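You operate a simulated robot arm through the tools that you are given. There is no shell and no other tool. Be economical: measure what you need, move in short steps, check, and stop when the job is done.

You are at the controls of a simulated robot arm. One attempt, no reset.

## Task
Stand the white housing in the black nest, fit the insert that the card names, and tray it.
Fine: the housing ends in the blue tray with the insert home in its socket.
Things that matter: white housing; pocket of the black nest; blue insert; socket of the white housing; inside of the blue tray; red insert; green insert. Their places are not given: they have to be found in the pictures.

The check looks at the end state, three seconds after you hand in, the way a careful person would. Anything else that was tipped, shoved, dropped, spilled or broken makes it a failure.

## Robot
A 6-joint arm with a two-finger parallel gripper, fixed in place. Base frame: the origin is at the foot of the arm, x ahead of it, y to its left, z up; the work surface is at about z = 85.6. Units: cm, degrees, N and s.
With the tool pointing down near the work surface it reaches from about 24 to 64 cm from the base axis. Its first joint turns from -66.0 to 66.0 degrees. Payload 2.7 kg.
The TCP is the grasp point between the finger pads, 2.3 cm short of the fingertips. In the tool frame z runs along the fingers and y along their closing line. Largest opening 9.4 cm; finger width 3.8, thickness 1; the body of the gripper, 5.4 by 9.6 cm, starts 3.9 cm behind the TCP.
Orientation is that of the tool frame in the base frame, as [roll, pitch, yaw] about the fixed x, y, z axes, in that order (R = Rz(yaw) Ry(pitch) Rx(roll)). With the fingers straight down and closing along the base's y, the tool's x points along the base's -x, its y along +y and its z along -z.

## Interface
- The arm moves only by the tool move_arm. Its argument "increments" is a list of rows, each an object of numbers (a shift or turn left out is 0, a gripper value left out holds the last): "tx", "ty", "tz": the shift along the tool's x, y, z in units of 500 mm (1.0 is 500 mm); "wx", "wy", "wz": the turn, a rotation vector about the tool's x, y, z in units of 120 degrees (1.0 is 120 degrees); "gripper": the opening, from 0 (shut) to 1 (fully open). In form: [{"tx": .., "ty": .., "tz": .., "wx": .., "wy": .., "wz": .., "gripper": ..}, ...]. A call has 1 to 10 rows; each row is the pose to reach, as a shift and turn from the pose commanded when the call began, along the tool's axes at that moment. A call with a number of a shift or a turn outside -1 to 1 is refused whole. A row lasts 0.2 s, in which the tool goes at most 5 cm and 8.6 degrees; a call with a longer step from one row to the next is refused whole, and so is a gripper value outside its range. Where a pose cannot be reached the arm comes as near as it can. A force on the tool above 40 N (or 10 N above the force at the start of the call, whichever is more), or a blocked arm, ends the call early, and 0.2 s more pass. The fingers move at their own pace (about 4.5 cm/s each) and stop on an object; they squeeze with about 35 N. The grip force told is the motor's: it shows also when the fingers shut on nothing. Time passes only in rows, and 0.2 s behind the last, so rows that repeat a pose let the fingers close. It gives the time, the measured TCP pose, the force on the tool (base axes), the opening and the grip force at its end, in the units of the frame above (readings bear some noise).
- Cameras (640 x 400 px; columns grow to the right, rows downward): "scene" is fixed at [7.84, -42.84, 141.42]; the picture's right is [0.78, -0.63, 0.00], its down [-0.30, -0.38, -0.87] and it looks along [0.55, 0.68, -0.48] (base axes); focal length 334 px, centre (320, 200). "wrist" rides on the gripper at [8.6, 1.6, -7.4] in the tool frame; the picture's right is [-0.18, 0.98, 0.00], its down [-0.58, -0.11, -0.81] and it looks along [-0.79, -0.15, 0.59] (tool axes); focal length 243 px, centre (320, 200).
- camera(camera): a new picture of that camera. No time passes.
- measure_at(camera, pixels): for up to 12 pixels [column, row] of the newest picture of that camera ("zoom" is the newest enlarged one), the place [x, y, z] in the base frame of the surface seen there, good to about 0.2 cm. No time passes.
- zoom(camera, box): a new picture of the part [left, top, right, bottom] of that camera's present view, enlarged. No time passes.
- close_job(): hands the job in; it is judged then, once.

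Keep the steps short. Do not move on a guess: measure, check each grasp and each placing, and mend mistakes. In all there are 80 turns and 46 pictures (those below and enlarged ones count). Leave the gripper open and the arm clear of the work at the hand-in unless told otherwise, and finish with a single line.

The tools are called after "Emit:" as name(argument=value, ...) on one line, values as JSON. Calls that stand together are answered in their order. move_arm: Moves the arm, as the interface text tells. Its arguments: {"type":"object","properties":{"increments":{"type":"array","items":{"type":"object","properties":{"tx":{"type":"number"},"ty":{"type":"number"},"tz":{"type":"number"},"wx":{"type":"number"},"wy":{"type":"number"},"wz":{"type":"number"},"gripper":{"type":"number"}}}}},"required":["increments"]} The other tools are called the same way: camera (camera) takes a picture; measure_at (camera, pixels) gives the place of the surface under pixels of a picture; zoom (camera, box) takes an enlarged picture of a part of a camera's view; close_job () hands the job in.

At the start:

```text
time: 0.0
tool_pos: [43.96, 19.37, 114.3]
tcp_rot: [-180.0, 0.0, -180.0]
wrist_force: [-0.6, 0.2, -0.6]
grip_width: 9.38
grip_force: 0.0
```

scene: 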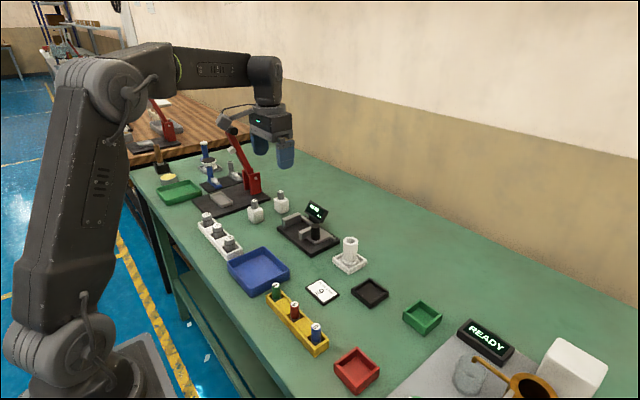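
wrist: 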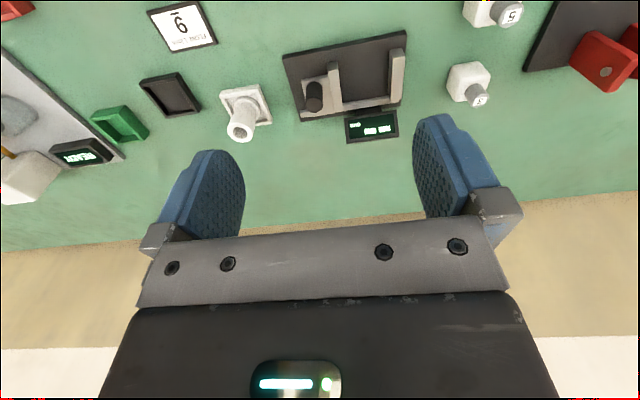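

I see a white housing around (350,250), a black nest around (370,292), a card at (322,291) and a yellow insert holder at (297,320). I'll zoom in on these to read the card and the details.

Emit:
zoom(camera="scene", box=[220, 220, 420, 345])

Emit:
zoom(camera="wrist", box=[130, 0, 290, 150])

```text
3.20 times, centred on (320, 282) of scene
```

zoom: 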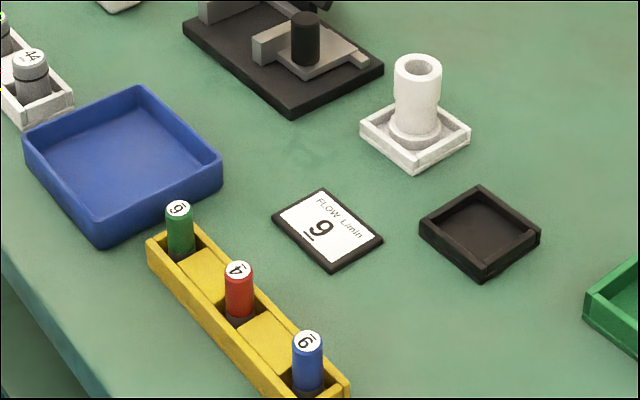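

```text
2.67 times, centred on (210, 75) of wrist
```

zoom: 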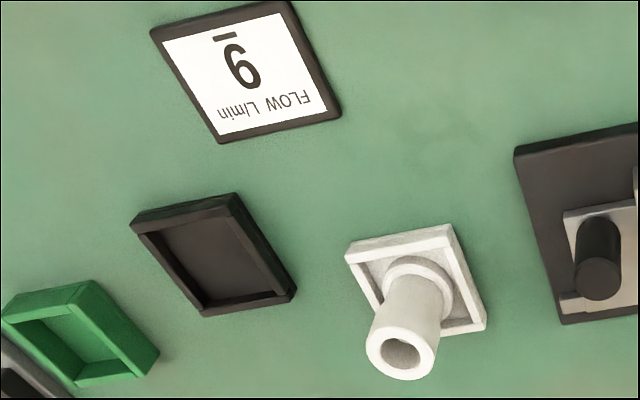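

The card shows a digit with an underline. I need a closer look at the card and the insert caps, because 6 and 9 can be confused.

Emit:
zoom(camera="scene", box=[300, 275, 345, 308])

Emit:
zoom(camera="scene", box=[260, 275, 336, 360])

Emit:
zoom(camera="scene", box=[325, 230, 395, 310])

```text
12.12 times, centred on (322, 292) of scene
```

zoom: 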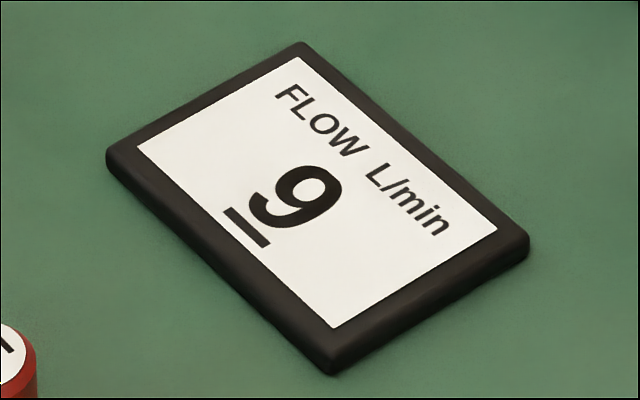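

```text
4.71 times, centred on (298, 318) of scene
```

zoom: 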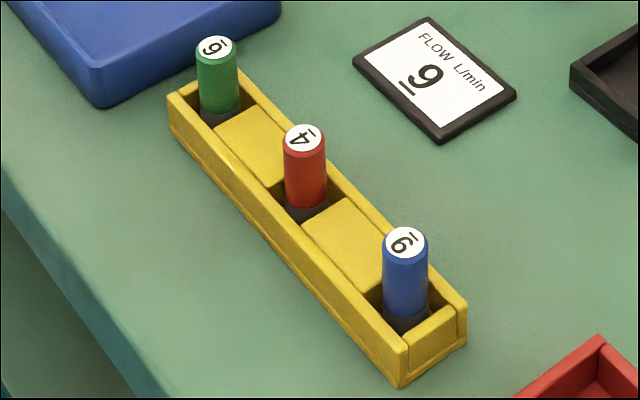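

```text
5.00 times, centred on (360, 270) of scene
```

zoom: 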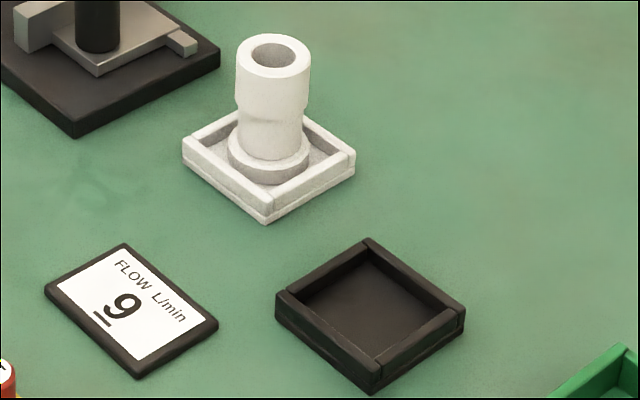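

The card reads 9: the underline is on the side away from the header. Next I'll enlarge the insert caps.

Emit:
zoom(camera="scene", box=[267, 279, 285, 290])

Emit:
zoom(camera="scene", box=[307, 320, 325, 331])

Emit:
measure_at(camera="scene", pixels=[[276, 285], [294, 304], [316, 326], [350, 241], [371, 296], [258, 266], [322, 292], [340, 270]])

```text
16.00 times, centred on (276, 284) of scene
```

zoom: 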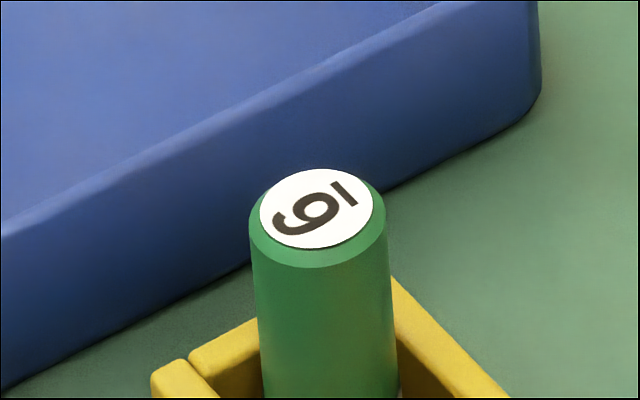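

```text
16.00 times, centred on (316, 326) of scene
```

zoom: 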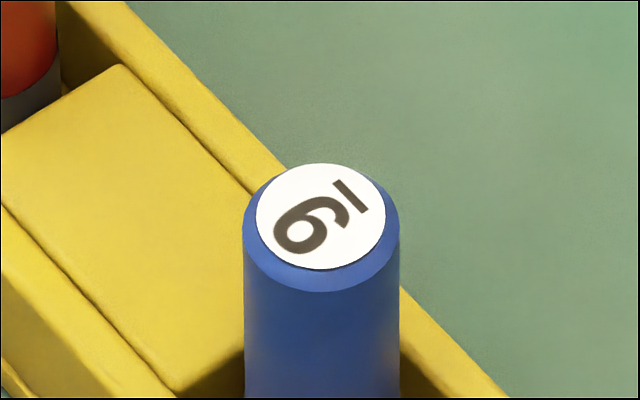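

```text
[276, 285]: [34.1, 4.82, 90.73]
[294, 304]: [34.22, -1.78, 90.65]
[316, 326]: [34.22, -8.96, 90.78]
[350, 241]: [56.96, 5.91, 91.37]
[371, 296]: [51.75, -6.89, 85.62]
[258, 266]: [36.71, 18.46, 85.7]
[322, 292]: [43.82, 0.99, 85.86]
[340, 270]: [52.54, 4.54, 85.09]
```

The card says 9. On the blue cap the loop is on the side away from the underline, so blue is 9. Green is the other way round, so it is 6. The insert is blue. Next I'll measure the housing, its square base and the black nest.

Emit:
zoom(camera="scene", box=[325, 230, 375, 280])

Emit:
zoom(camera="wrist", box=[210, 75, 280, 150])

```text
8.00 times, centred on (350, 255) of scene
```

zoom: 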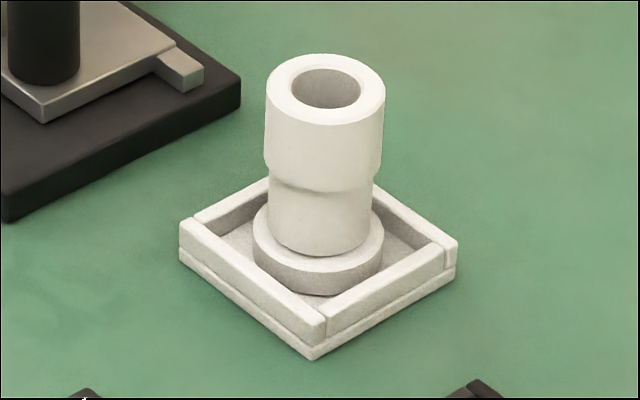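

```text
5.33 times, centred on (245, 112) of wrist
```

zoom: 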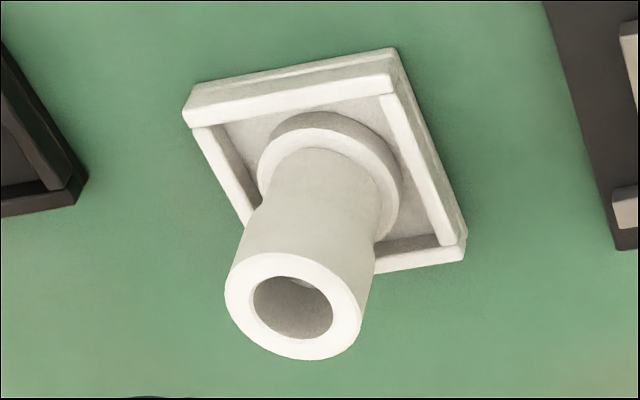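

The tube stands loose in a white tray, and the socket opens upward. I'll measure the rim, flange, tray and nest edges.

Emit:
measure_at(camera="zoom", pixels=[[235, 265], [290, 352], [355, 310], [285, 270], [290, 310], [265, 165], [330, 120], [395, 180], [190, 100], [392, 60], [460, 240], [230, 160]])

Emit:
measure_at(camera="scene", pixels=[[343, 243], [357, 241], [350, 238], [350, 246], [345, 262], [350, 262], [338, 262], [347, 274], [381, 264], [350, 290], [388, 294], [373, 280]])

Emit:
zoom(camera="scene", box=[345, 270, 395, 312])

```text
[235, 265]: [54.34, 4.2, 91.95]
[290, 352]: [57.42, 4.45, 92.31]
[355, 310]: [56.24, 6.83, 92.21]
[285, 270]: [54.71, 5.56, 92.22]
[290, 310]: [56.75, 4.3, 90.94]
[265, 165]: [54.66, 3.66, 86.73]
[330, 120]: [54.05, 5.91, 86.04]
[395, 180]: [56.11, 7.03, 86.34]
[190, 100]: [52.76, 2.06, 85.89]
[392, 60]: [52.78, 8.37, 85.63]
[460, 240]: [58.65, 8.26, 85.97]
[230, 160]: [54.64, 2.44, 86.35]
```

```text
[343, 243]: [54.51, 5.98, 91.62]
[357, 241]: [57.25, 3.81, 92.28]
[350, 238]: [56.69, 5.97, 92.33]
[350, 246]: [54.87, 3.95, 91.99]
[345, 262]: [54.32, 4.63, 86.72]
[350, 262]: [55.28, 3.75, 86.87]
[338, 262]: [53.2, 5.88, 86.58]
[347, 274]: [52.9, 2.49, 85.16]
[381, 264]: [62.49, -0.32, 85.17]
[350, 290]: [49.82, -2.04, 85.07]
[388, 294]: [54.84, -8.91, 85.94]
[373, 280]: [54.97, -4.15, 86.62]
```

```text
9.52 times, centred on (370, 291) of scene
```

zoom: 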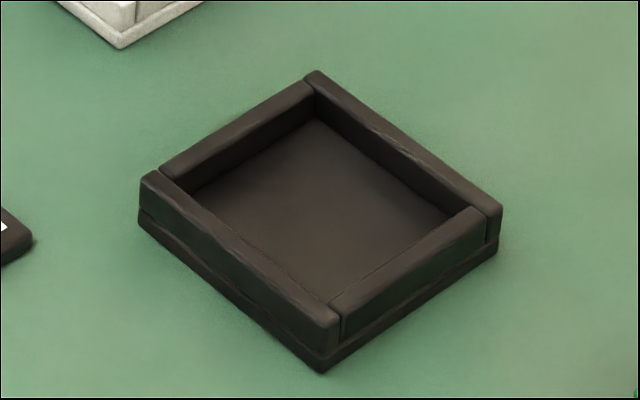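

Emit:
measure_at(camera="zoom", pixels=[[315, 75], [495, 210], [325, 325], [145, 180], [318, 125], [448, 215], [320, 290], [200, 190], [320, 200], [320, 365], [310, 95], [475, 213]])

Emit:
measure_at(camera="scene", pixels=[[229, 265], [261, 247], [290, 267], [251, 294], [258, 260], [258, 275], [241, 266], [270, 264], [275, 270], [240, 280]])

```text
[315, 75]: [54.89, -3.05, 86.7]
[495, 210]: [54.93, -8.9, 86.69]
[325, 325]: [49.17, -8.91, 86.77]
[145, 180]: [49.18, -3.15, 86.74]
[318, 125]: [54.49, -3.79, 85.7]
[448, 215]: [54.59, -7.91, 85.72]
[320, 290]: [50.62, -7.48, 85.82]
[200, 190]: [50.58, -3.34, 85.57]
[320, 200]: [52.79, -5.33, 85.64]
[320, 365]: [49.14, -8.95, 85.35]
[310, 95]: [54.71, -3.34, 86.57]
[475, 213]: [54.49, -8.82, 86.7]
```

```text
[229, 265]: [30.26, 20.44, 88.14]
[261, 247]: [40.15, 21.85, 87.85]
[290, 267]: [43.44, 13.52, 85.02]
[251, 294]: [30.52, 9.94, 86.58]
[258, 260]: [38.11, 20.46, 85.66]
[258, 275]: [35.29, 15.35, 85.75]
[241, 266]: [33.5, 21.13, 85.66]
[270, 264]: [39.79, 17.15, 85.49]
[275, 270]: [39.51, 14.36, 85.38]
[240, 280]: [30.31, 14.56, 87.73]
```

The insert to fit is blue. The housing is a loose tube about 3.5 cm wide, centred near (55.8, 5.2) with its top at about 92.2. The nest is centred at (52.05, -6.0). The blue tray is around (36, 16). I'll move above the housing at z = 100 with the gripper partly closed, then look again.

Emit:
move_arm(increments=[{"tx": -0.0395, "ty": -0.0472, "tz": 0.0477, "gripper": 0.6}, {"tx": -0.0789, "ty": -0.0945, "tz": 0.0953}, {"tx": -0.1184, "ty": -0.1417, "tz": 0.143}, {"tx": -0.1579, "ty": -0.1889, "tz": 0.1907}, {"tx": -0.1973, "ty": -0.2362, "tz": 0.2383}, {"tx": -0.2368, "ty": -0.2834, "tz": 0.286}, {"tx": -0.2368, "ty": -0.2834, "tz": 0.286}])

Emit:
camera(camera="wrist")

Emit:
camera(camera="scene")

```text
time: 1.6
tool_pos: [55.69, 5.11, 99.97]
tcp_rot: [180.0, 0.0, -180.0]
wrist_force: [0.5, -0.2, -0.5]
grip_width: 5.65
grip_force: 0.0
```

```text
33 pictures are left
```

wrist: 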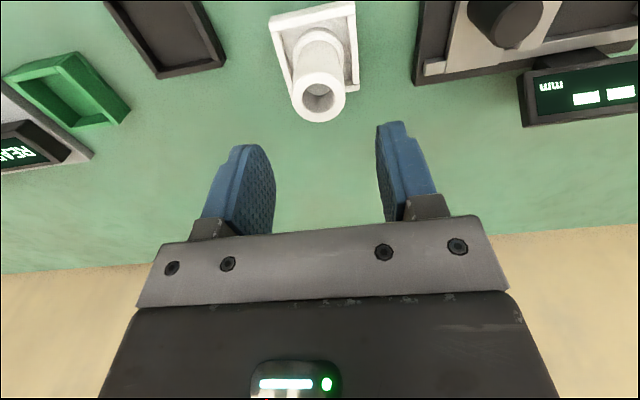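

```text
32 pictures are left
```

scene: 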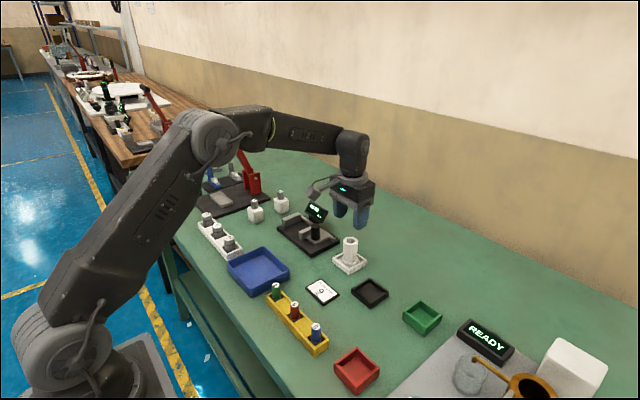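

The gripper is above the tube. I'll zoom the wrist view on the tube rim to refine its centre and look into the socket.

Emit:
zoom(camera="wrist", box=[260, 0, 370, 130])

```text
3.08 times, centred on (315, 65) of wrist
```

zoom: 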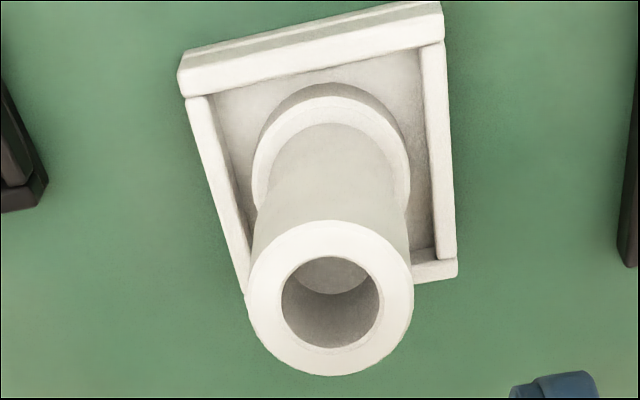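

Emit:
measure_at(camera="zoom", pixels=[[252, 295], [408, 295], [330, 226], [332, 370], [284, 300], [376, 300], [333, 275], [330, 255], [260, 160], [405, 160], [235, 200], [330, 350]])

```text
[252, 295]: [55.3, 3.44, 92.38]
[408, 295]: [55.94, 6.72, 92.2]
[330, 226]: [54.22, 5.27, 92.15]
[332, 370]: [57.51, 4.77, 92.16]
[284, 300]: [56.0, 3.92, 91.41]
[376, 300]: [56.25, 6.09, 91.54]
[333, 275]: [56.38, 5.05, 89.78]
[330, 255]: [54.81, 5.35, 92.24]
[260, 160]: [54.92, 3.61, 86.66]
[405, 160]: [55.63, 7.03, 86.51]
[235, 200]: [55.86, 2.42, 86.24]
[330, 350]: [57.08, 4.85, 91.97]
```

The rim is centred at about (55.87, 5.08) with its top at 92.2, and the socket floor is near 89.8. I'll descend to TCP z = 91.0 with the fingers still open.

Emit:
move_arm(increments=[{"tx": -0.0024, "ty": -0.001, "tz": 0.04}, {"tx": -0.0024, "ty": -0.001, "tz": 0.08}, {"tx": -0.0024, "ty": -0.001, "tz": 0.12}, {"tx": -0.0024, "ty": -0.001, "tz": 0.15}, {"tx": -0.0024, "ty": -0.001, "tz": 0.18}, {"tx": -0.0024, "ty": -0.001, "tz": 0.18}])

Emit:
zoom(camera="scene", box=[310, 200, 400, 280])

```text
time: 3.0
tool_pos: [55.91, 5.34, 90.86]
tcp_rot: [180.0, 0.0, -179.9]
wrist_force: [-0.1, -1.1, -0.6]
grip_width: 5.67
grip_force: 0.1
```

```text
5.00 times, centred on (355, 240) of scene
```

zoom: 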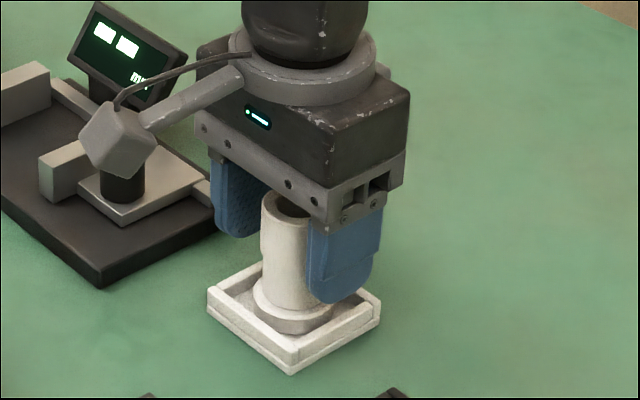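

The fingers straddle the tube. I'll shift slightly by -0.15 in y and close.

Emit:
move_arm(increments=[{"ty": -0.003, "gripper": 0.6}, {"ty": -0.003, "gripper": 0.0}, {"ty": -0.003}, {"ty": -0.003}, {"ty": -0.003}, {"ty": -0.003}])

```text
time: 4.4
tool_pos: [56.0, 5.22, 90.85]
tcp_rot: [-179.9, 0.0, -179.9]
wrist_force: [-0.6, -1.2, 0.2]
grip_width: 3.66
grip_force: 34.9
```

The grip reads 3.66 cm at 35 N. I'll lift 6 cm.

Emit:
move_arm(increments=[{"tz": -0.02}, {"tz": -0.05}, {"tz": -0.09}, {"tz": -0.12}, {"tz": -0.12}])

Emit:
zoom(camera="scene", box=[310, 180, 410, 310])

```text
time: 5.6
tool_pos: [55.84, 5.1, 97.05]
tcp_rot: [-180.0, 0.0, 179.9]
wrist_force: [1.9, -0.2, -2.0]
grip_width: 3.66
grip_force: 35.0
```

```text
3.08 times, centred on (360, 245) of scene
```

zoom: 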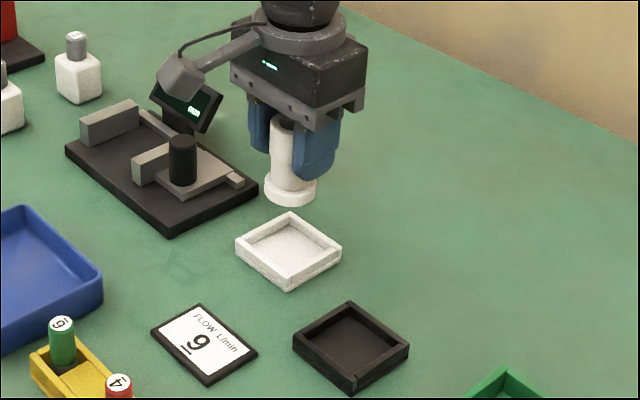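

The housing came free and the white tray stayed put. I'll move over the nest centre (52.05, -6.0) at the same height.

Emit:
move_arm(increments=[{"tx": 0.0194, "ty": -0.0553}, {"tx": 0.0387, "ty": -0.1105}, {"tx": 0.058, "ty": -0.1658}, {"tx": 0.0774, "ty": -0.221}, {"tx": 0.0774, "ty": -0.221}, {"tx": 0.0774, "ty": -0.221}])

Emit:
zoom(camera="scene", box=[330, 200, 430, 320])

```text
time: 7.0
tool_pos: [52.16, -6.23, 97.09]
tcp_rot: [180.0, 0.0, -179.9]
wrist_force: [-0.7, -0.3, -2.4]
grip_width: 3.67
grip_force: 35.4
```

```text
3.33 times, centred on (380, 260) of scene
```

zoom: 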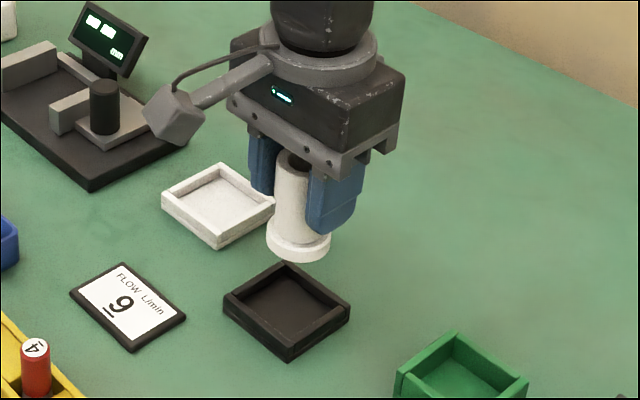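

The reading is (52.16, -6.23), close to the centre. I'll lower it most of the way, slowing down near the floor.

Emit:
move_arm(increments=[{"tz": 0.03, "ty": 0.001}, {"tz": 0.06, "ty": 0.001}, {"tz": 0.085, "ty": 0.001}, {"tz": 0.1, "ty": 0.001}, {"tz": 0.1, "ty": 0.001}])

Emit:
zoom(camera="scene", box=[340, 230, 410, 315])

```text
time: 8.2
tool_pos: [52.13, -5.95, 92.03]
tcp_rot: [180.0, -0.1, -180.0]
wrist_force: [-1.0, 0.0, -2.1]
grip_width: 3.66
grip_force: 34.6
```

```text
4.71 times, centred on (375, 272) of scene
```

zoom: 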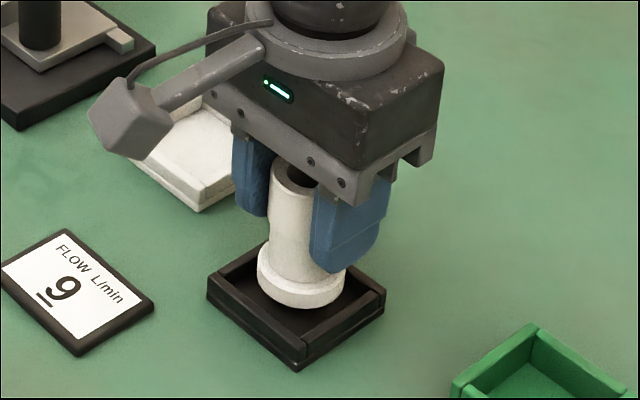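

The flange is centred over the pocket. I'll lower the last centimetre slowly and watch the force.

Emit:
move_arm(increments=[{"tz": 0.006}, {"tz": 0.011}, {"tz": 0.015}, {"tz": 0.018}, {"tz": 0.02}, {"tz": 0.021}, {"tz": 0.021}])

Emit:
zoom(camera="scene", box=[340, 230, 410, 315])

```text
time: 9.8
tool_pos: [52.04, -5.9, 91.02]
tcp_rot: [-179.9, 0.0, -180.0]
wrist_force: [0.0, -0.3, -1.6]
grip_width: 3.68
grip_force: 35.2
```

```text
4.71 times, centred on (375, 272) of scene
```

zoom: 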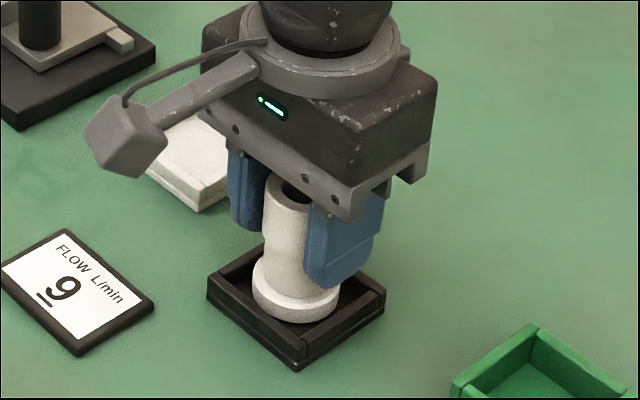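

Force is still about the housing's own weight (-1.6 N). I'll creep lower until it touches.

Emit:
move_arm(increments=[{"tz": 0.001}, {"tz": 0.002}, {"tz": 0.003}, {"tz": 0.004}, {"tz": 0.004}])

```text
time: 11.0
tool_pos: [52.1, -5.88, 90.94]
tcp_rot: [-179.9, 0.1, 180.0]
wrist_force: [-3.2, 1.8, 7.1]
grip_width: 3.64
grip_force: 35.0
```

It is touching (+7 N). I'll release, then raise clear and look.

Emit:
move_arm(increments=[{"tz": -0.001, "gripper": 0.6}, {"tz": -0.001}, {"tz": -0.001}, {"tz": -0.001}, {"tz": -0.04}, {"tz": -0.1}, {"tz": -0.18}, {"tz": -0.18}])

Emit:
zoom(camera="wrist", box=[230, 0, 400, 130])

Emit:
zoom(camera="scene", box=[340, 230, 410, 315])

```text
time: 12.8
tool_pos: [52.14, -6.12, 99.72]
tcp_rot: [180.0, -0.1, 180.0]
wrist_force: [-0.3, 0.3, -0.2]
grip_width: 5.65
grip_force: 0.1
```

```text
3.08 times, centred on (315, 65) of wrist
```

zoom: 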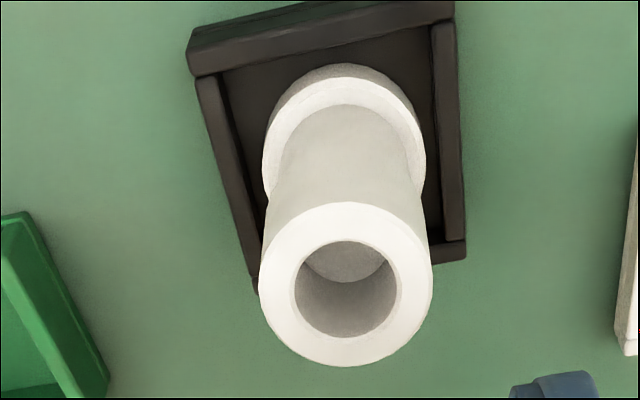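

```text
4.71 times, centred on (375, 272) of scene
```

zoom: 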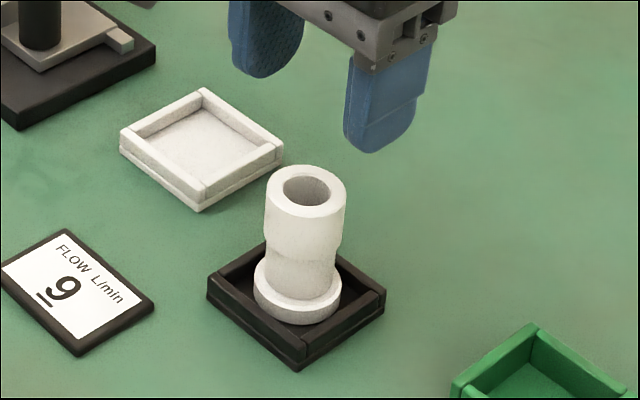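

The housing stands in the nest. I'll measure the rim and socket in this enlarged view.

Emit:
measure_at(camera="zoom", pixels=[[268, 191], [343, 191], [305, 167], [305, 215], [283, 188], [329, 188], [305, 174], [305, 205], [306, 190], [306, 198], [306, 180], [320, 300]])

Emit:
zoom(camera="wrist", box=[290, 55, 355, 125])

```text
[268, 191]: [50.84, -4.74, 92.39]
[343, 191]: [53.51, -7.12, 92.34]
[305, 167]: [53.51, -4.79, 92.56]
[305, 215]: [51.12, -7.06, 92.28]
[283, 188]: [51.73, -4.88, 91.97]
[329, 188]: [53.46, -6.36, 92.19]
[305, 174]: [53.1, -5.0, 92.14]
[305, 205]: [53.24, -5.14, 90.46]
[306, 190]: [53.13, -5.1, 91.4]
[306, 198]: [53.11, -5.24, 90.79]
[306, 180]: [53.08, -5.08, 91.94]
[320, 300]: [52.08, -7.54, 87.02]
```

```text
5.71 times, centred on (322, 90) of wrist
```

zoom: 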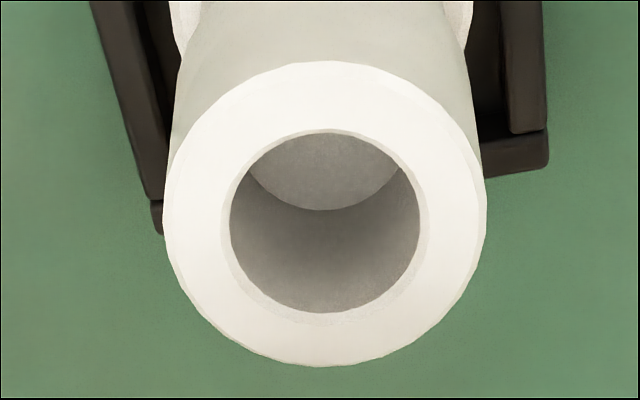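

Emit:
measure_at(camera="zoom", pixels=[[168, 215], [482, 215], [325, 68], [325, 360], [200, 215], [450, 215], [325, 100], [325, 335], [325, 200], [325, 170], [290, 165], [325, 240]])

```text
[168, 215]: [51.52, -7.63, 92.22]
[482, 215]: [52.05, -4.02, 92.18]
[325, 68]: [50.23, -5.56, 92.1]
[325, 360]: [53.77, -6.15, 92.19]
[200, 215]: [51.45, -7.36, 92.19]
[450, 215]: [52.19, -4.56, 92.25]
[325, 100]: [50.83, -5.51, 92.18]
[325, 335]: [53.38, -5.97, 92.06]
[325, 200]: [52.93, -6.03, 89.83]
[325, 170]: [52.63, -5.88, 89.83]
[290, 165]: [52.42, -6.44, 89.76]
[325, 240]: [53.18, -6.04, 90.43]
```

The socket is plain and round, centred at about (52.05, -5.87). Its rim is at 92.2, its floor at 89.8, and the bore is about 2.15 wide. Next I'll measure the blue insert and its holder.

Emit:
zoom(camera="scene", box=[280, 300, 344, 360])

```text
6.67 times, centred on (312, 330) of scene
```

zoom: 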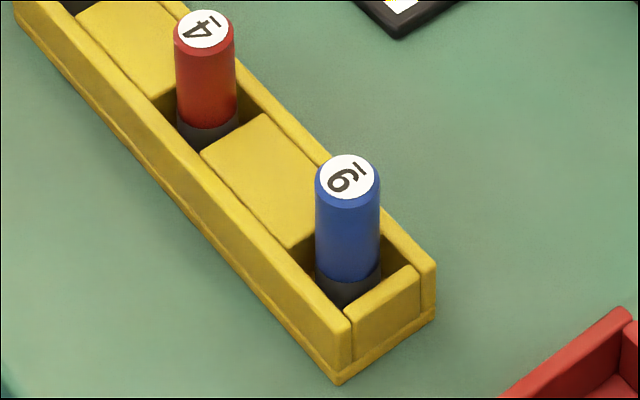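

Emit:
measure_at(camera="zoom", pixels=[[347, 177], [322, 177], [375, 177], [347, 158], [347, 202], [347, 300], [347, 275], [265, 190], [385, 310], [240, 240], [400, 230], [335, 280]])

```text
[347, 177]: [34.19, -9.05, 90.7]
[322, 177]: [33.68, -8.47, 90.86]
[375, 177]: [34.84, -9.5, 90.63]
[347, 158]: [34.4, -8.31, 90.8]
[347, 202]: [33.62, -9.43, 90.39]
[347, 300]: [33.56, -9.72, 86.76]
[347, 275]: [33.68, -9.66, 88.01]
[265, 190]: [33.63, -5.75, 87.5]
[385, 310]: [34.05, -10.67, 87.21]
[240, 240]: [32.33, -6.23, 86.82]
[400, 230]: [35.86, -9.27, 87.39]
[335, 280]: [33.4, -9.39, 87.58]
```

The insert is centred at (34.2, -8.98) with its top at 90.75, and the holder walls top out at 87.4. Gripping only the upper ~2 cm keeps the fingertips above the housing rim during insertion. I'll move above it.

Emit:
move_arm(increments=[{"tx": 0.07, "ty": -0.012, "gripper": 0.45}, {"tx": 0.14, "ty": -0.024}, {"tx": 0.21, "ty": -0.036, "tz": 0.01}, {"tx": 0.28, "ty": -0.048, "tz": 0.02}, {"tx": 0.357, "ty": -0.0596, "tz": 0.035}, {"tx": 0.357, "ty": -0.0596, "tz": 0.035}, {"tx": 0.357, "ty": -0.0596, "tz": 0.035}])

Emit:
camera(camera="wrist")

Emit:
zoom(camera="scene", box=[250, 230, 370, 360])

```text
time: 14.4
tool_pos: [34.11, -9.01, 98.12]
tcp_rot: [179.9, 0.0, 179.9]
wrist_force: [-0.3, -0.5, -0.1]
grip_width: 4.22
grip_force: 0.1
```

```text
21 pictures are left
```

wrist: 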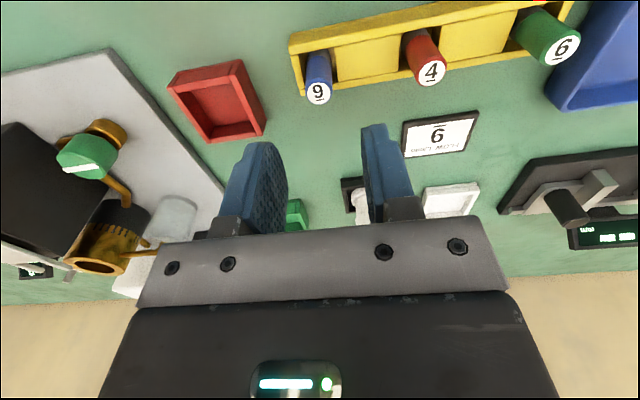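

```text
3.08 times, centred on (310, 295) of scene
```

zoom: 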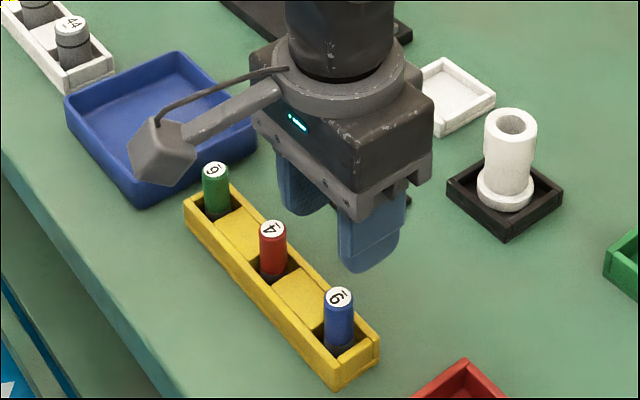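

From the wrist, the blue cap reads an upright underlined 9, which confirms it. I'll descend to z = 91.0 with the fingers open around it.

Emit:
move_arm(increments=[{"tz": 0.03}, {"tz": 0.06}, {"tz": 0.09}, {"tz": 0.12}, {"tz": 0.14}, {"tz": 0.14}])

Emit:
zoom(camera="scene", box=[270, 270, 350, 360])

```text
time: 15.8
tool_pos: [34.27, -8.98, 90.96]
tcp_rot: [-180.0, -0.1, -180.0]
wrist_force: [0.2, 0.7, 0.6]
grip_width: 4.24
grip_force: 0.1
```

```text
4.44 times, centred on (310, 315) of scene
```

zoom: 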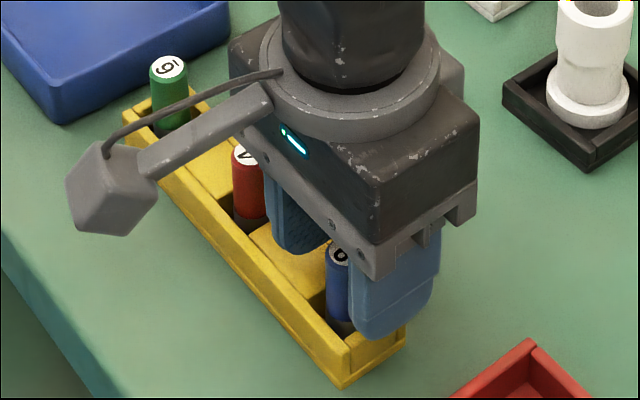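

The fingers straddle the blue insert and are clear of the red one. I'll close and then lift straight up.

Emit:
move_arm(increments=[{"gripper": 0.0}, {"gripper": 0.0}, {"gripper": 0.0}, {"gripper": 0.0}, {"gripper": 0.0}])

Emit:
move_arm(increments=[{"tz": -0.02}, {"tz": -0.05}, {"tz": -0.09}, {"tz": -0.14}, {"tz": -0.17}, {"tz": -0.17}])

Emit:
zoom(camera="scene", box=[265, 240, 365, 355])

```text
time: 17.0
tool_pos: [34.16, -9.06, 91.04]
tcp_rot: [180.0, 0.0, -179.9]
wrist_force: [0.6, 0.9, 0.0]
grip_width: 1.69
grip_force: 34.9
```

```text
time: 18.4
tool_pos: [34.21, -8.94, 99.67]
tcp_rot: [179.9, 0.0, 180.0]
wrist_force: [0.3, 0.3, 0.0]
grip_width: 1.51
grip_force: 34.8
```

```text
3.48 times, centred on (315, 298) of scene
```

zoom: 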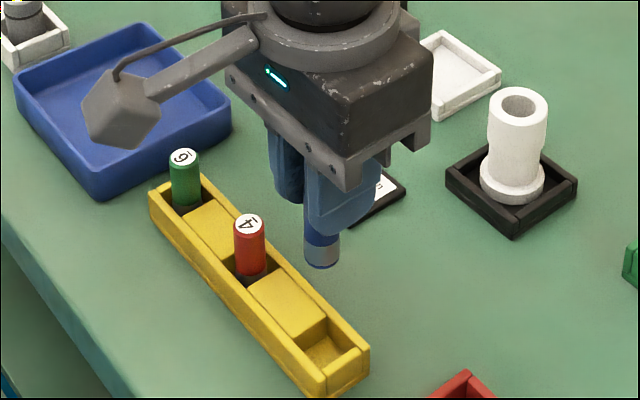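

The grip width went from 1.69 to 1.51, so the insert may have shifted in the fingers. I'll inspect it.

Emit:
zoom(camera="scene", box=[335, 275, 380, 325])

Emit:
zoom(camera="wrist", box=[220, 110, 420, 240])

Emit:
move_arm(increments=[{"tz": 0}, {"tz": 0}])

```text
8.00 times, centred on (358, 300) of scene
```

zoom: 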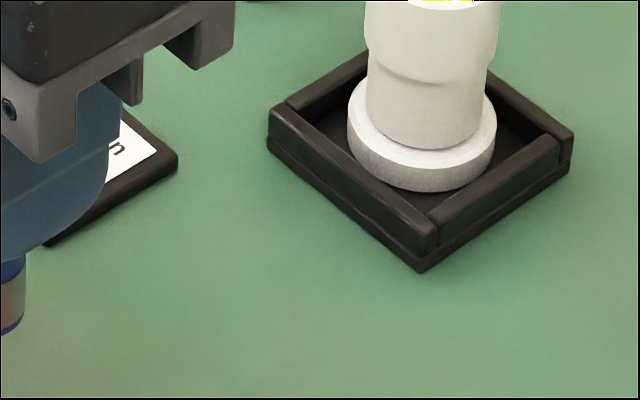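

```text
3.08 times, centred on (320, 175) of wrist
```

zoom: 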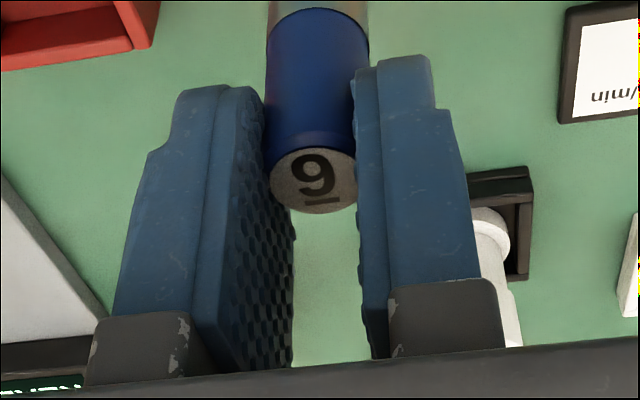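

```text
time: 19.0
tool_pos: [34.06, -8.95, 99.55]
tcp_rot: [180.0, 0.0, -179.9]
wrist_force: [-0.1, 0.4, -0.1]
grip_width: 1.51
grip_force: 34.7
```

Emit:
zoom(camera="wrist", box=[280, 80, 360, 185])

Emit:
measure_at(camera="wrist", pixels=[[322, 169], [312, 169], [332, 166], [322, 162], [323, 176], [322, 150], [323, 135], [323, 120], [323, 112], [324, 100]])

Emit:
zoom(camera="scene", box=[335, 285, 380, 325])

```text
3.81 times, centred on (320, 132) of wrist
```

zoom: 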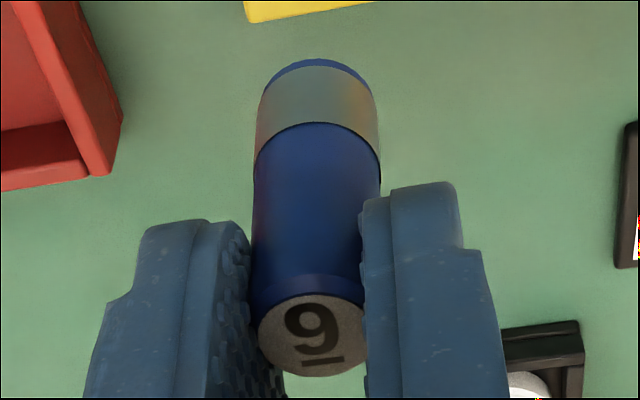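

```text
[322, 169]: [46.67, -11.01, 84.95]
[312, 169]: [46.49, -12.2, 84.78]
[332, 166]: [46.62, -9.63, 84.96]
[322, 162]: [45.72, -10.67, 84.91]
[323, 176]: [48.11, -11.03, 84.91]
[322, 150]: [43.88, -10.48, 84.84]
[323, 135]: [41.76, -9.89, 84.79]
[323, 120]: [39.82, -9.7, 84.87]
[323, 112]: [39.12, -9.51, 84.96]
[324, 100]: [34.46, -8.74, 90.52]
```

```text
10.00 times, centred on (358, 305) of scene
```

zoom: 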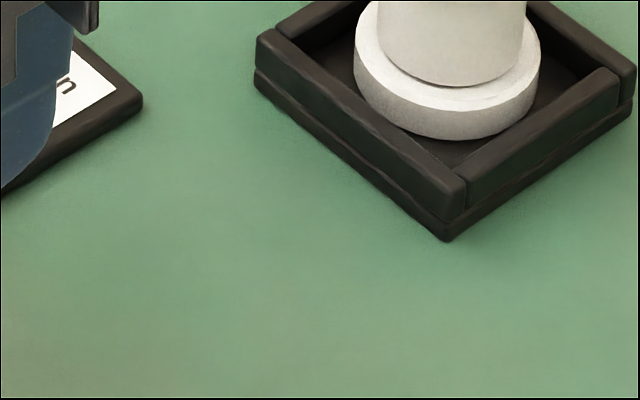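

The grip is steady, with the same pixels in both views, but I need actual positions. I'll take a fresh wrist zoom and measure the insert to check for tilt.

Emit:
zoom(camera="wrist", box=[280, 80, 360, 185])

Emit:
measure_at(camera="zoom", pixels=[[313, 310], [313, 335], [313, 370], [270, 335], [355, 330], [315, 285], [317, 220], [318, 150], [318, 100], [318, 72], [265, 100], [370, 100]])

```text
3.81 times, centred on (320, 132) of wrist
```

zoom: 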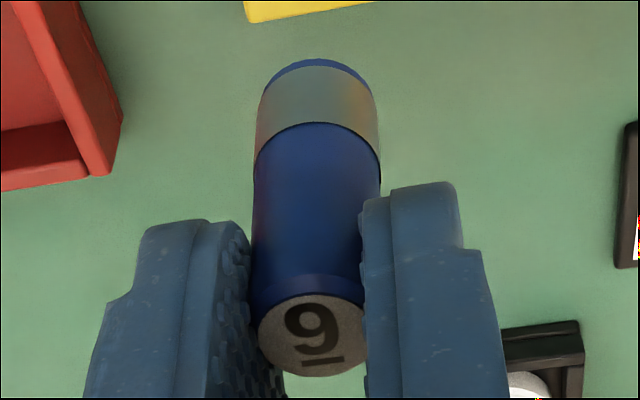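

```text
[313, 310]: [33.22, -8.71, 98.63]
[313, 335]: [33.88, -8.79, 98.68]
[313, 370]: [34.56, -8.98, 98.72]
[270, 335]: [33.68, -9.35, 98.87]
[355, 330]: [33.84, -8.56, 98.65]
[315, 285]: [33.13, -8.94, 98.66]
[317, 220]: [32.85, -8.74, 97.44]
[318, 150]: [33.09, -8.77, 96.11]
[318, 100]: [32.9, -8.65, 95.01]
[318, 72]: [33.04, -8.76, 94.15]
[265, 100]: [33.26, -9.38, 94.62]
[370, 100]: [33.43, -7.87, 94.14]
```

The insert is upright and 4.7 cm long. It slipped about 0.7 cm when leaving the holder and is steady now, with its bottom at 94.0 and about 1.3 cm gripped. That still suits insertion, since the tips stay above the rim. I'll move over the socket at the same height, then check alignment.

Emit:
move_arm(increments=[{"tx": -0.05, "ty": 0.008}, {"tx": -0.12, "ty": 0.02}, {"tx": -0.19, "ty": 0.032}, {"tx": -0.26, "ty": 0.044}, {"tx": -0.32, "ty": 0.054}, {"tx": -0.3588, "ty": 0.06}, {"tx": -0.3588, "ty": 0.06}, {"tx": -0.3588, "ty": 0.06}])

Emit:
zoom(camera="wrist", box=[270, 50, 370, 180])

Emit:
measure_at(camera="zoom", pixels=[[320, 60], [320, 90], [270, 100], [370, 100], [320, 150], [320, 250], [320, 290], [320, 310]])

Emit:
zoom(camera="scene", box=[345, 225, 405, 285])

```text
time: 20.8
tool_pos: [52.11, -5.68, 99.68]
tcp_rot: [180.0, -0.1, 179.9]
wrist_force: [-0.1, 0.1, -0.4]
grip_width: 1.54
grip_force: 35.4
```

```text
3.08 times, centred on (320, 115) of wrist
```

zoom: 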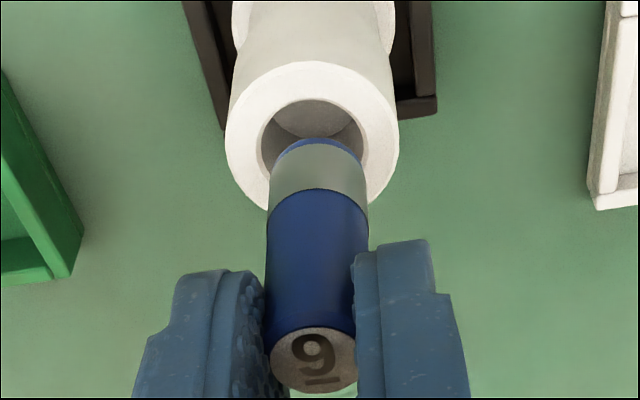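

```text
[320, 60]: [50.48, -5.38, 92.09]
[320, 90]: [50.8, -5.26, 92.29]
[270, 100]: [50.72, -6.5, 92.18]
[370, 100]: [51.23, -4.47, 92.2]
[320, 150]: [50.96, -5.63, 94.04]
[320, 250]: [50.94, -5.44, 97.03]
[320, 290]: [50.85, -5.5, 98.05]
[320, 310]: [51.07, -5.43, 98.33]
```

```text
6.67 times, centred on (375, 255) of scene
```

zoom: 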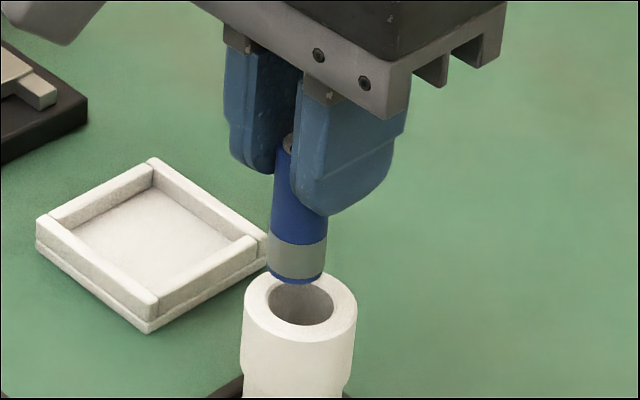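

Combining both views, the insert needs to move about +0.28 in x and -0.17 in y to be concentric with the bore. I'll shift it, lower it to just above the rim, and check again.

Emit:
move_arm(increments=[{"tx": -0.0056, "ty": -0.0034}, {"tx": -0.0056, "ty": -0.0034, "tz": 0.012}, {"tx": -0.0056, "ty": -0.0034, "tz": 0.026}, {"tx": -0.0056, "ty": -0.0034, "tz": 0.026}, {"tx": -0.0056, "ty": -0.0034, "tz": 0.026}])

Emit:
zoom(camera="wrist", box=[270, 60, 370, 180])

Emit:
zoom(camera="scene", box=[352, 240, 392, 285])

```text
time: 22.0
tool_pos: [52.33, -5.98, 97.97]
tcp_rot: [179.9, 0.0, 179.9]
wrist_force: [0.1, -0.1, 0.5]
grip_width: 1.54
grip_force: 34.8
```

```text
3.33 times, centred on (320, 120) of wrist
```

zoom: 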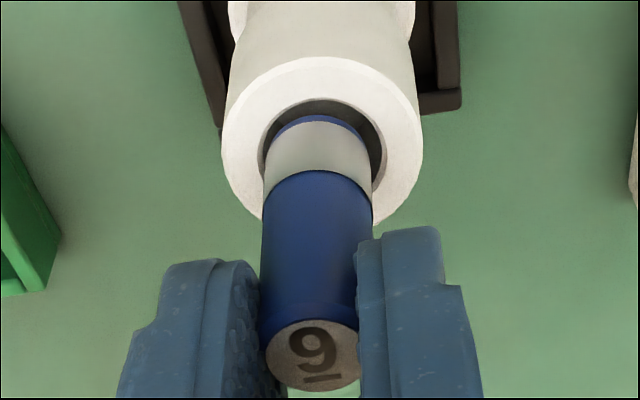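

```text
8.89 times, centred on (372, 262) of scene
```

zoom: 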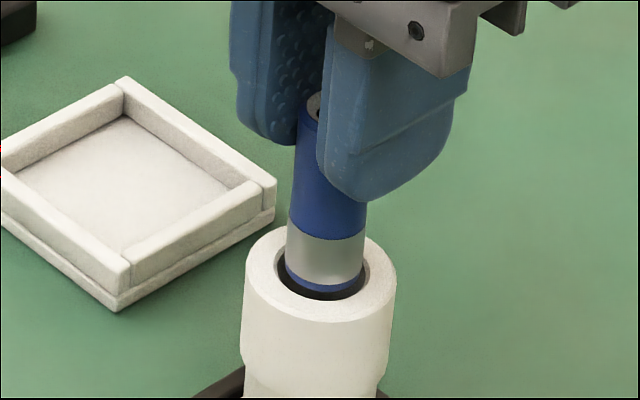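

The insert is concentric with the bore within about 0.5 mm. I'll lower it in small steps.

Emit:
move_arm(increments=[{"tx": 0.0007, "ty": 0.001, "tz": 0.005}, {"tx": 0.0007, "ty": 0.001, "tz": 0.011}, {"tx": 0.0007, "ty": 0.001, "tz": 0.017}, {"tx": 0.0007, "ty": 0.001, "tz": 0.024}, {"tx": 0.0007, "ty": 0.001, "tz": 0.031}, {"tx": 0.0007, "ty": 0.001, "tz": 0.037}, {"tx": 0.0007, "ty": 0.001, "tz": 0.042}, {"tx": 0.0007, "ty": 0.001, "tz": 0.042}])

```text
time: 23.8
tool_pos: [52.44, -6.06, 96.01]
tcp_rot: [-180.0, 0.0, -180.0]
wrist_force: [-0.8, -0.6, -0.3]
grip_width: 1.54
grip_force: 35.2
```

The force stays near zero, so it is sliding in freely. I'll creep down to the socket floor.

Emit:
move_arm(increments=[{"tz": 0.003}, {"tz": 0.006}, {"tz": 0.009}, {"tz": 0.012}, {"tz": 0.015}, {"tz": 0.018}, {"tz": 0.02}, {"tz": 0.02}])

```text
time: 25.6
tool_pos: [52.58, -6.07, 95.23]
tcp_rot: [180.0, 0.5, -179.9]
wrist_force: [0.3, 2.0, 31.2]
grip_width: 1.31
grip_force: 35.1
```

The upward force is 31 N, so it is on the floor or jammed. I'll check the picture before releasing.

Emit:
zoom(camera="scene", box=[345, 235, 400, 300])

```text
6.15 times, centred on (372, 268) of scene
```

zoom: 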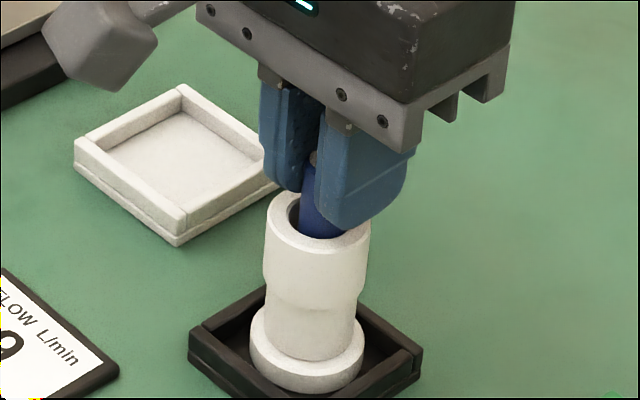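

The band is inside the bore, but the load has pushed the tool slightly in x. I'll back off 0.25 cm to unload, and then read the force.

Emit:
move_arm(increments=[{"tz": -0.002}, {"tz": -0.005}, {"tz": -0.005}])

```text
time: 26.4
tool_pos: [52.4, -6.14, 95.38]
tcp_rot: [179.9, 0.2, -180.0]
wrist_force: [3.7, 3.2, 21.4]
grip_width: 1.27
grip_force: 35.5
```

The width is down to 1.27, so the fingertips have slid onto the cap's chamfer and are pressing the insert down. I'll open the fingers slightly in place, then rise and look.

Emit:
move_arm(increments=[{"gripper": 0.3}, {"gripper": 0.3}, {"gripper": 0.3}])

Emit:
move_arm(increments=[{"tz": -0.02}, {"tz": -0.05}, {"tz": -0.09}, {"tz": -0.12}, {"tz": -0.12}])

Emit:
zoom(camera="wrist", box=[270, 20, 370, 140])

Emit:
measure_at(camera="zoom", pixels=[[320, 180], [320, 200], [320, 220], [320, 240], [320, 260], [320, 280], [320, 150], [300, 230], [340, 230]])

Emit:
zoom(camera="scene", box=[345, 235, 400, 300])

```text
time: 27.2
tool_pos: [52.51, -6.15, 95.17]
tcp_rot: [179.9, -0.1, 180.0]
wrist_force: [0.8, 0.5, -0.2]
grip_width: 2.82
grip_force: 0.1
```

```text
time: 28.4
tool_pos: [52.42, -6.13, 101.27]
tcp_rot: [-179.9, -0.1, 179.9]
wrist_force: [0.1, -0.1, -0.1]
grip_width: 2.82
grip_force: 0.0
```

```text
3.33 times, centred on (320, 80) of wrist
```

zoom: 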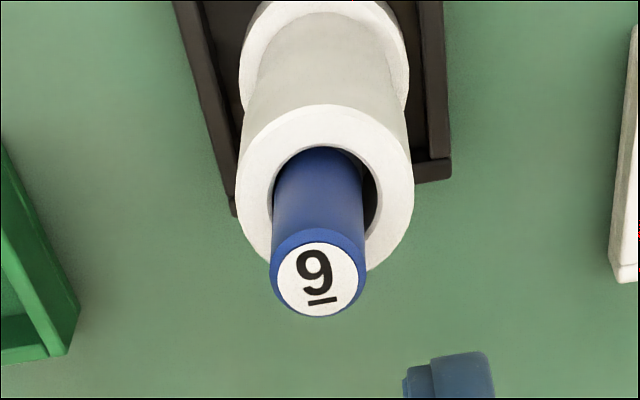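

```text
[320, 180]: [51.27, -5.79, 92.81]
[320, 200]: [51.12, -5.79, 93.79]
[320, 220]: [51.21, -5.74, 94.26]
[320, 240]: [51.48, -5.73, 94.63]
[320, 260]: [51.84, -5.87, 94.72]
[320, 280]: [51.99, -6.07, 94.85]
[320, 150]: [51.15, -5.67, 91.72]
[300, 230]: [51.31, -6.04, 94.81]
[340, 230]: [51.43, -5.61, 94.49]
```

```text
6.15 times, centred on (372, 268) of scene
```

zoom: 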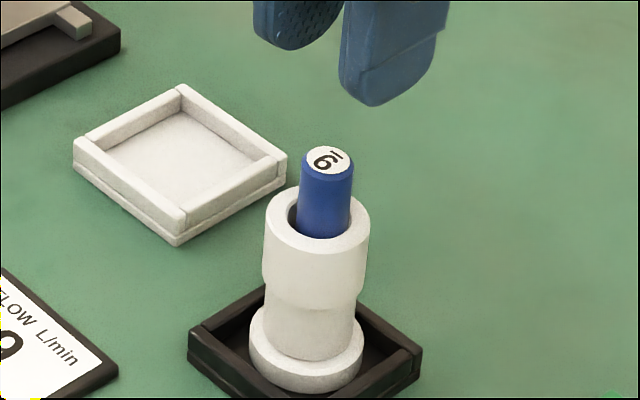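

The insert stands in the socket with its cap at about 94.7. The expected height when fully seated is about 94.4 to 94.5, so I'll press gently on the cap with closed fingers to be sure it is home.

Emit:
move_arm(increments=[{"tx": 0.006, "ty": 0.003, "gripper": 0.0}, {"tx": 0.006, "ty": 0.003, "tz": 0.0}, {"tx": 0.006, "ty": 0.003, "tz": 0.03}, {"tx": 0.006, "ty": 0.003, "tz": 0.06}, {"tx": 0.006, "ty": 0.003, "tz": 0.076}, {"tx": 0.006, "ty": 0.003, "tz": 0.08}, {"tx": 0.006, "ty": 0.003, "tz": 0.08}])

Emit:
move_arm(increments=[{"tz": 0.002}, {"tz": 0.004}, {"tz": 0.006}, {"tz": 0.007}, {"tz": 0.008}, {"tz": 0.009}, {"tz": 0.009}])

```text
time: 30.0
tool_pos: [52.25, -6.0, 97.24]
tcp_rot: [180.0, 0.0, 180.0]
wrist_force: [-0.1, 0.0, -0.3]
grip_width: 0.0
grip_force: 35.3
```

```text
time: 31.6
tool_pos: [52.14, -5.89, 97.2]
tcp_rot: [-180.0, 0.2, 180.0]
wrist_force: [0.2, 1.9, 20.7]
grip_width: 0.0
grip_force: 35.0
```

Pressing at 20.7 N gives no movement. I'll press a little more, staying under 40 N.

Emit:
move_arm(increments=[{"tz": 0.001}, {"tz": 0.002}, {"tz": 0.003}, {"tz": 0.004}, {"tz": 0.004}])

```text
time: 32.8
tool_pos: [52.19, -5.86, 97.06]
tcp_rot: [-180.0, 0.5, 180.0]
wrist_force: [-0.9, -0.3, 33.3]
grip_width: 0.0
grip_force: 34.4
```

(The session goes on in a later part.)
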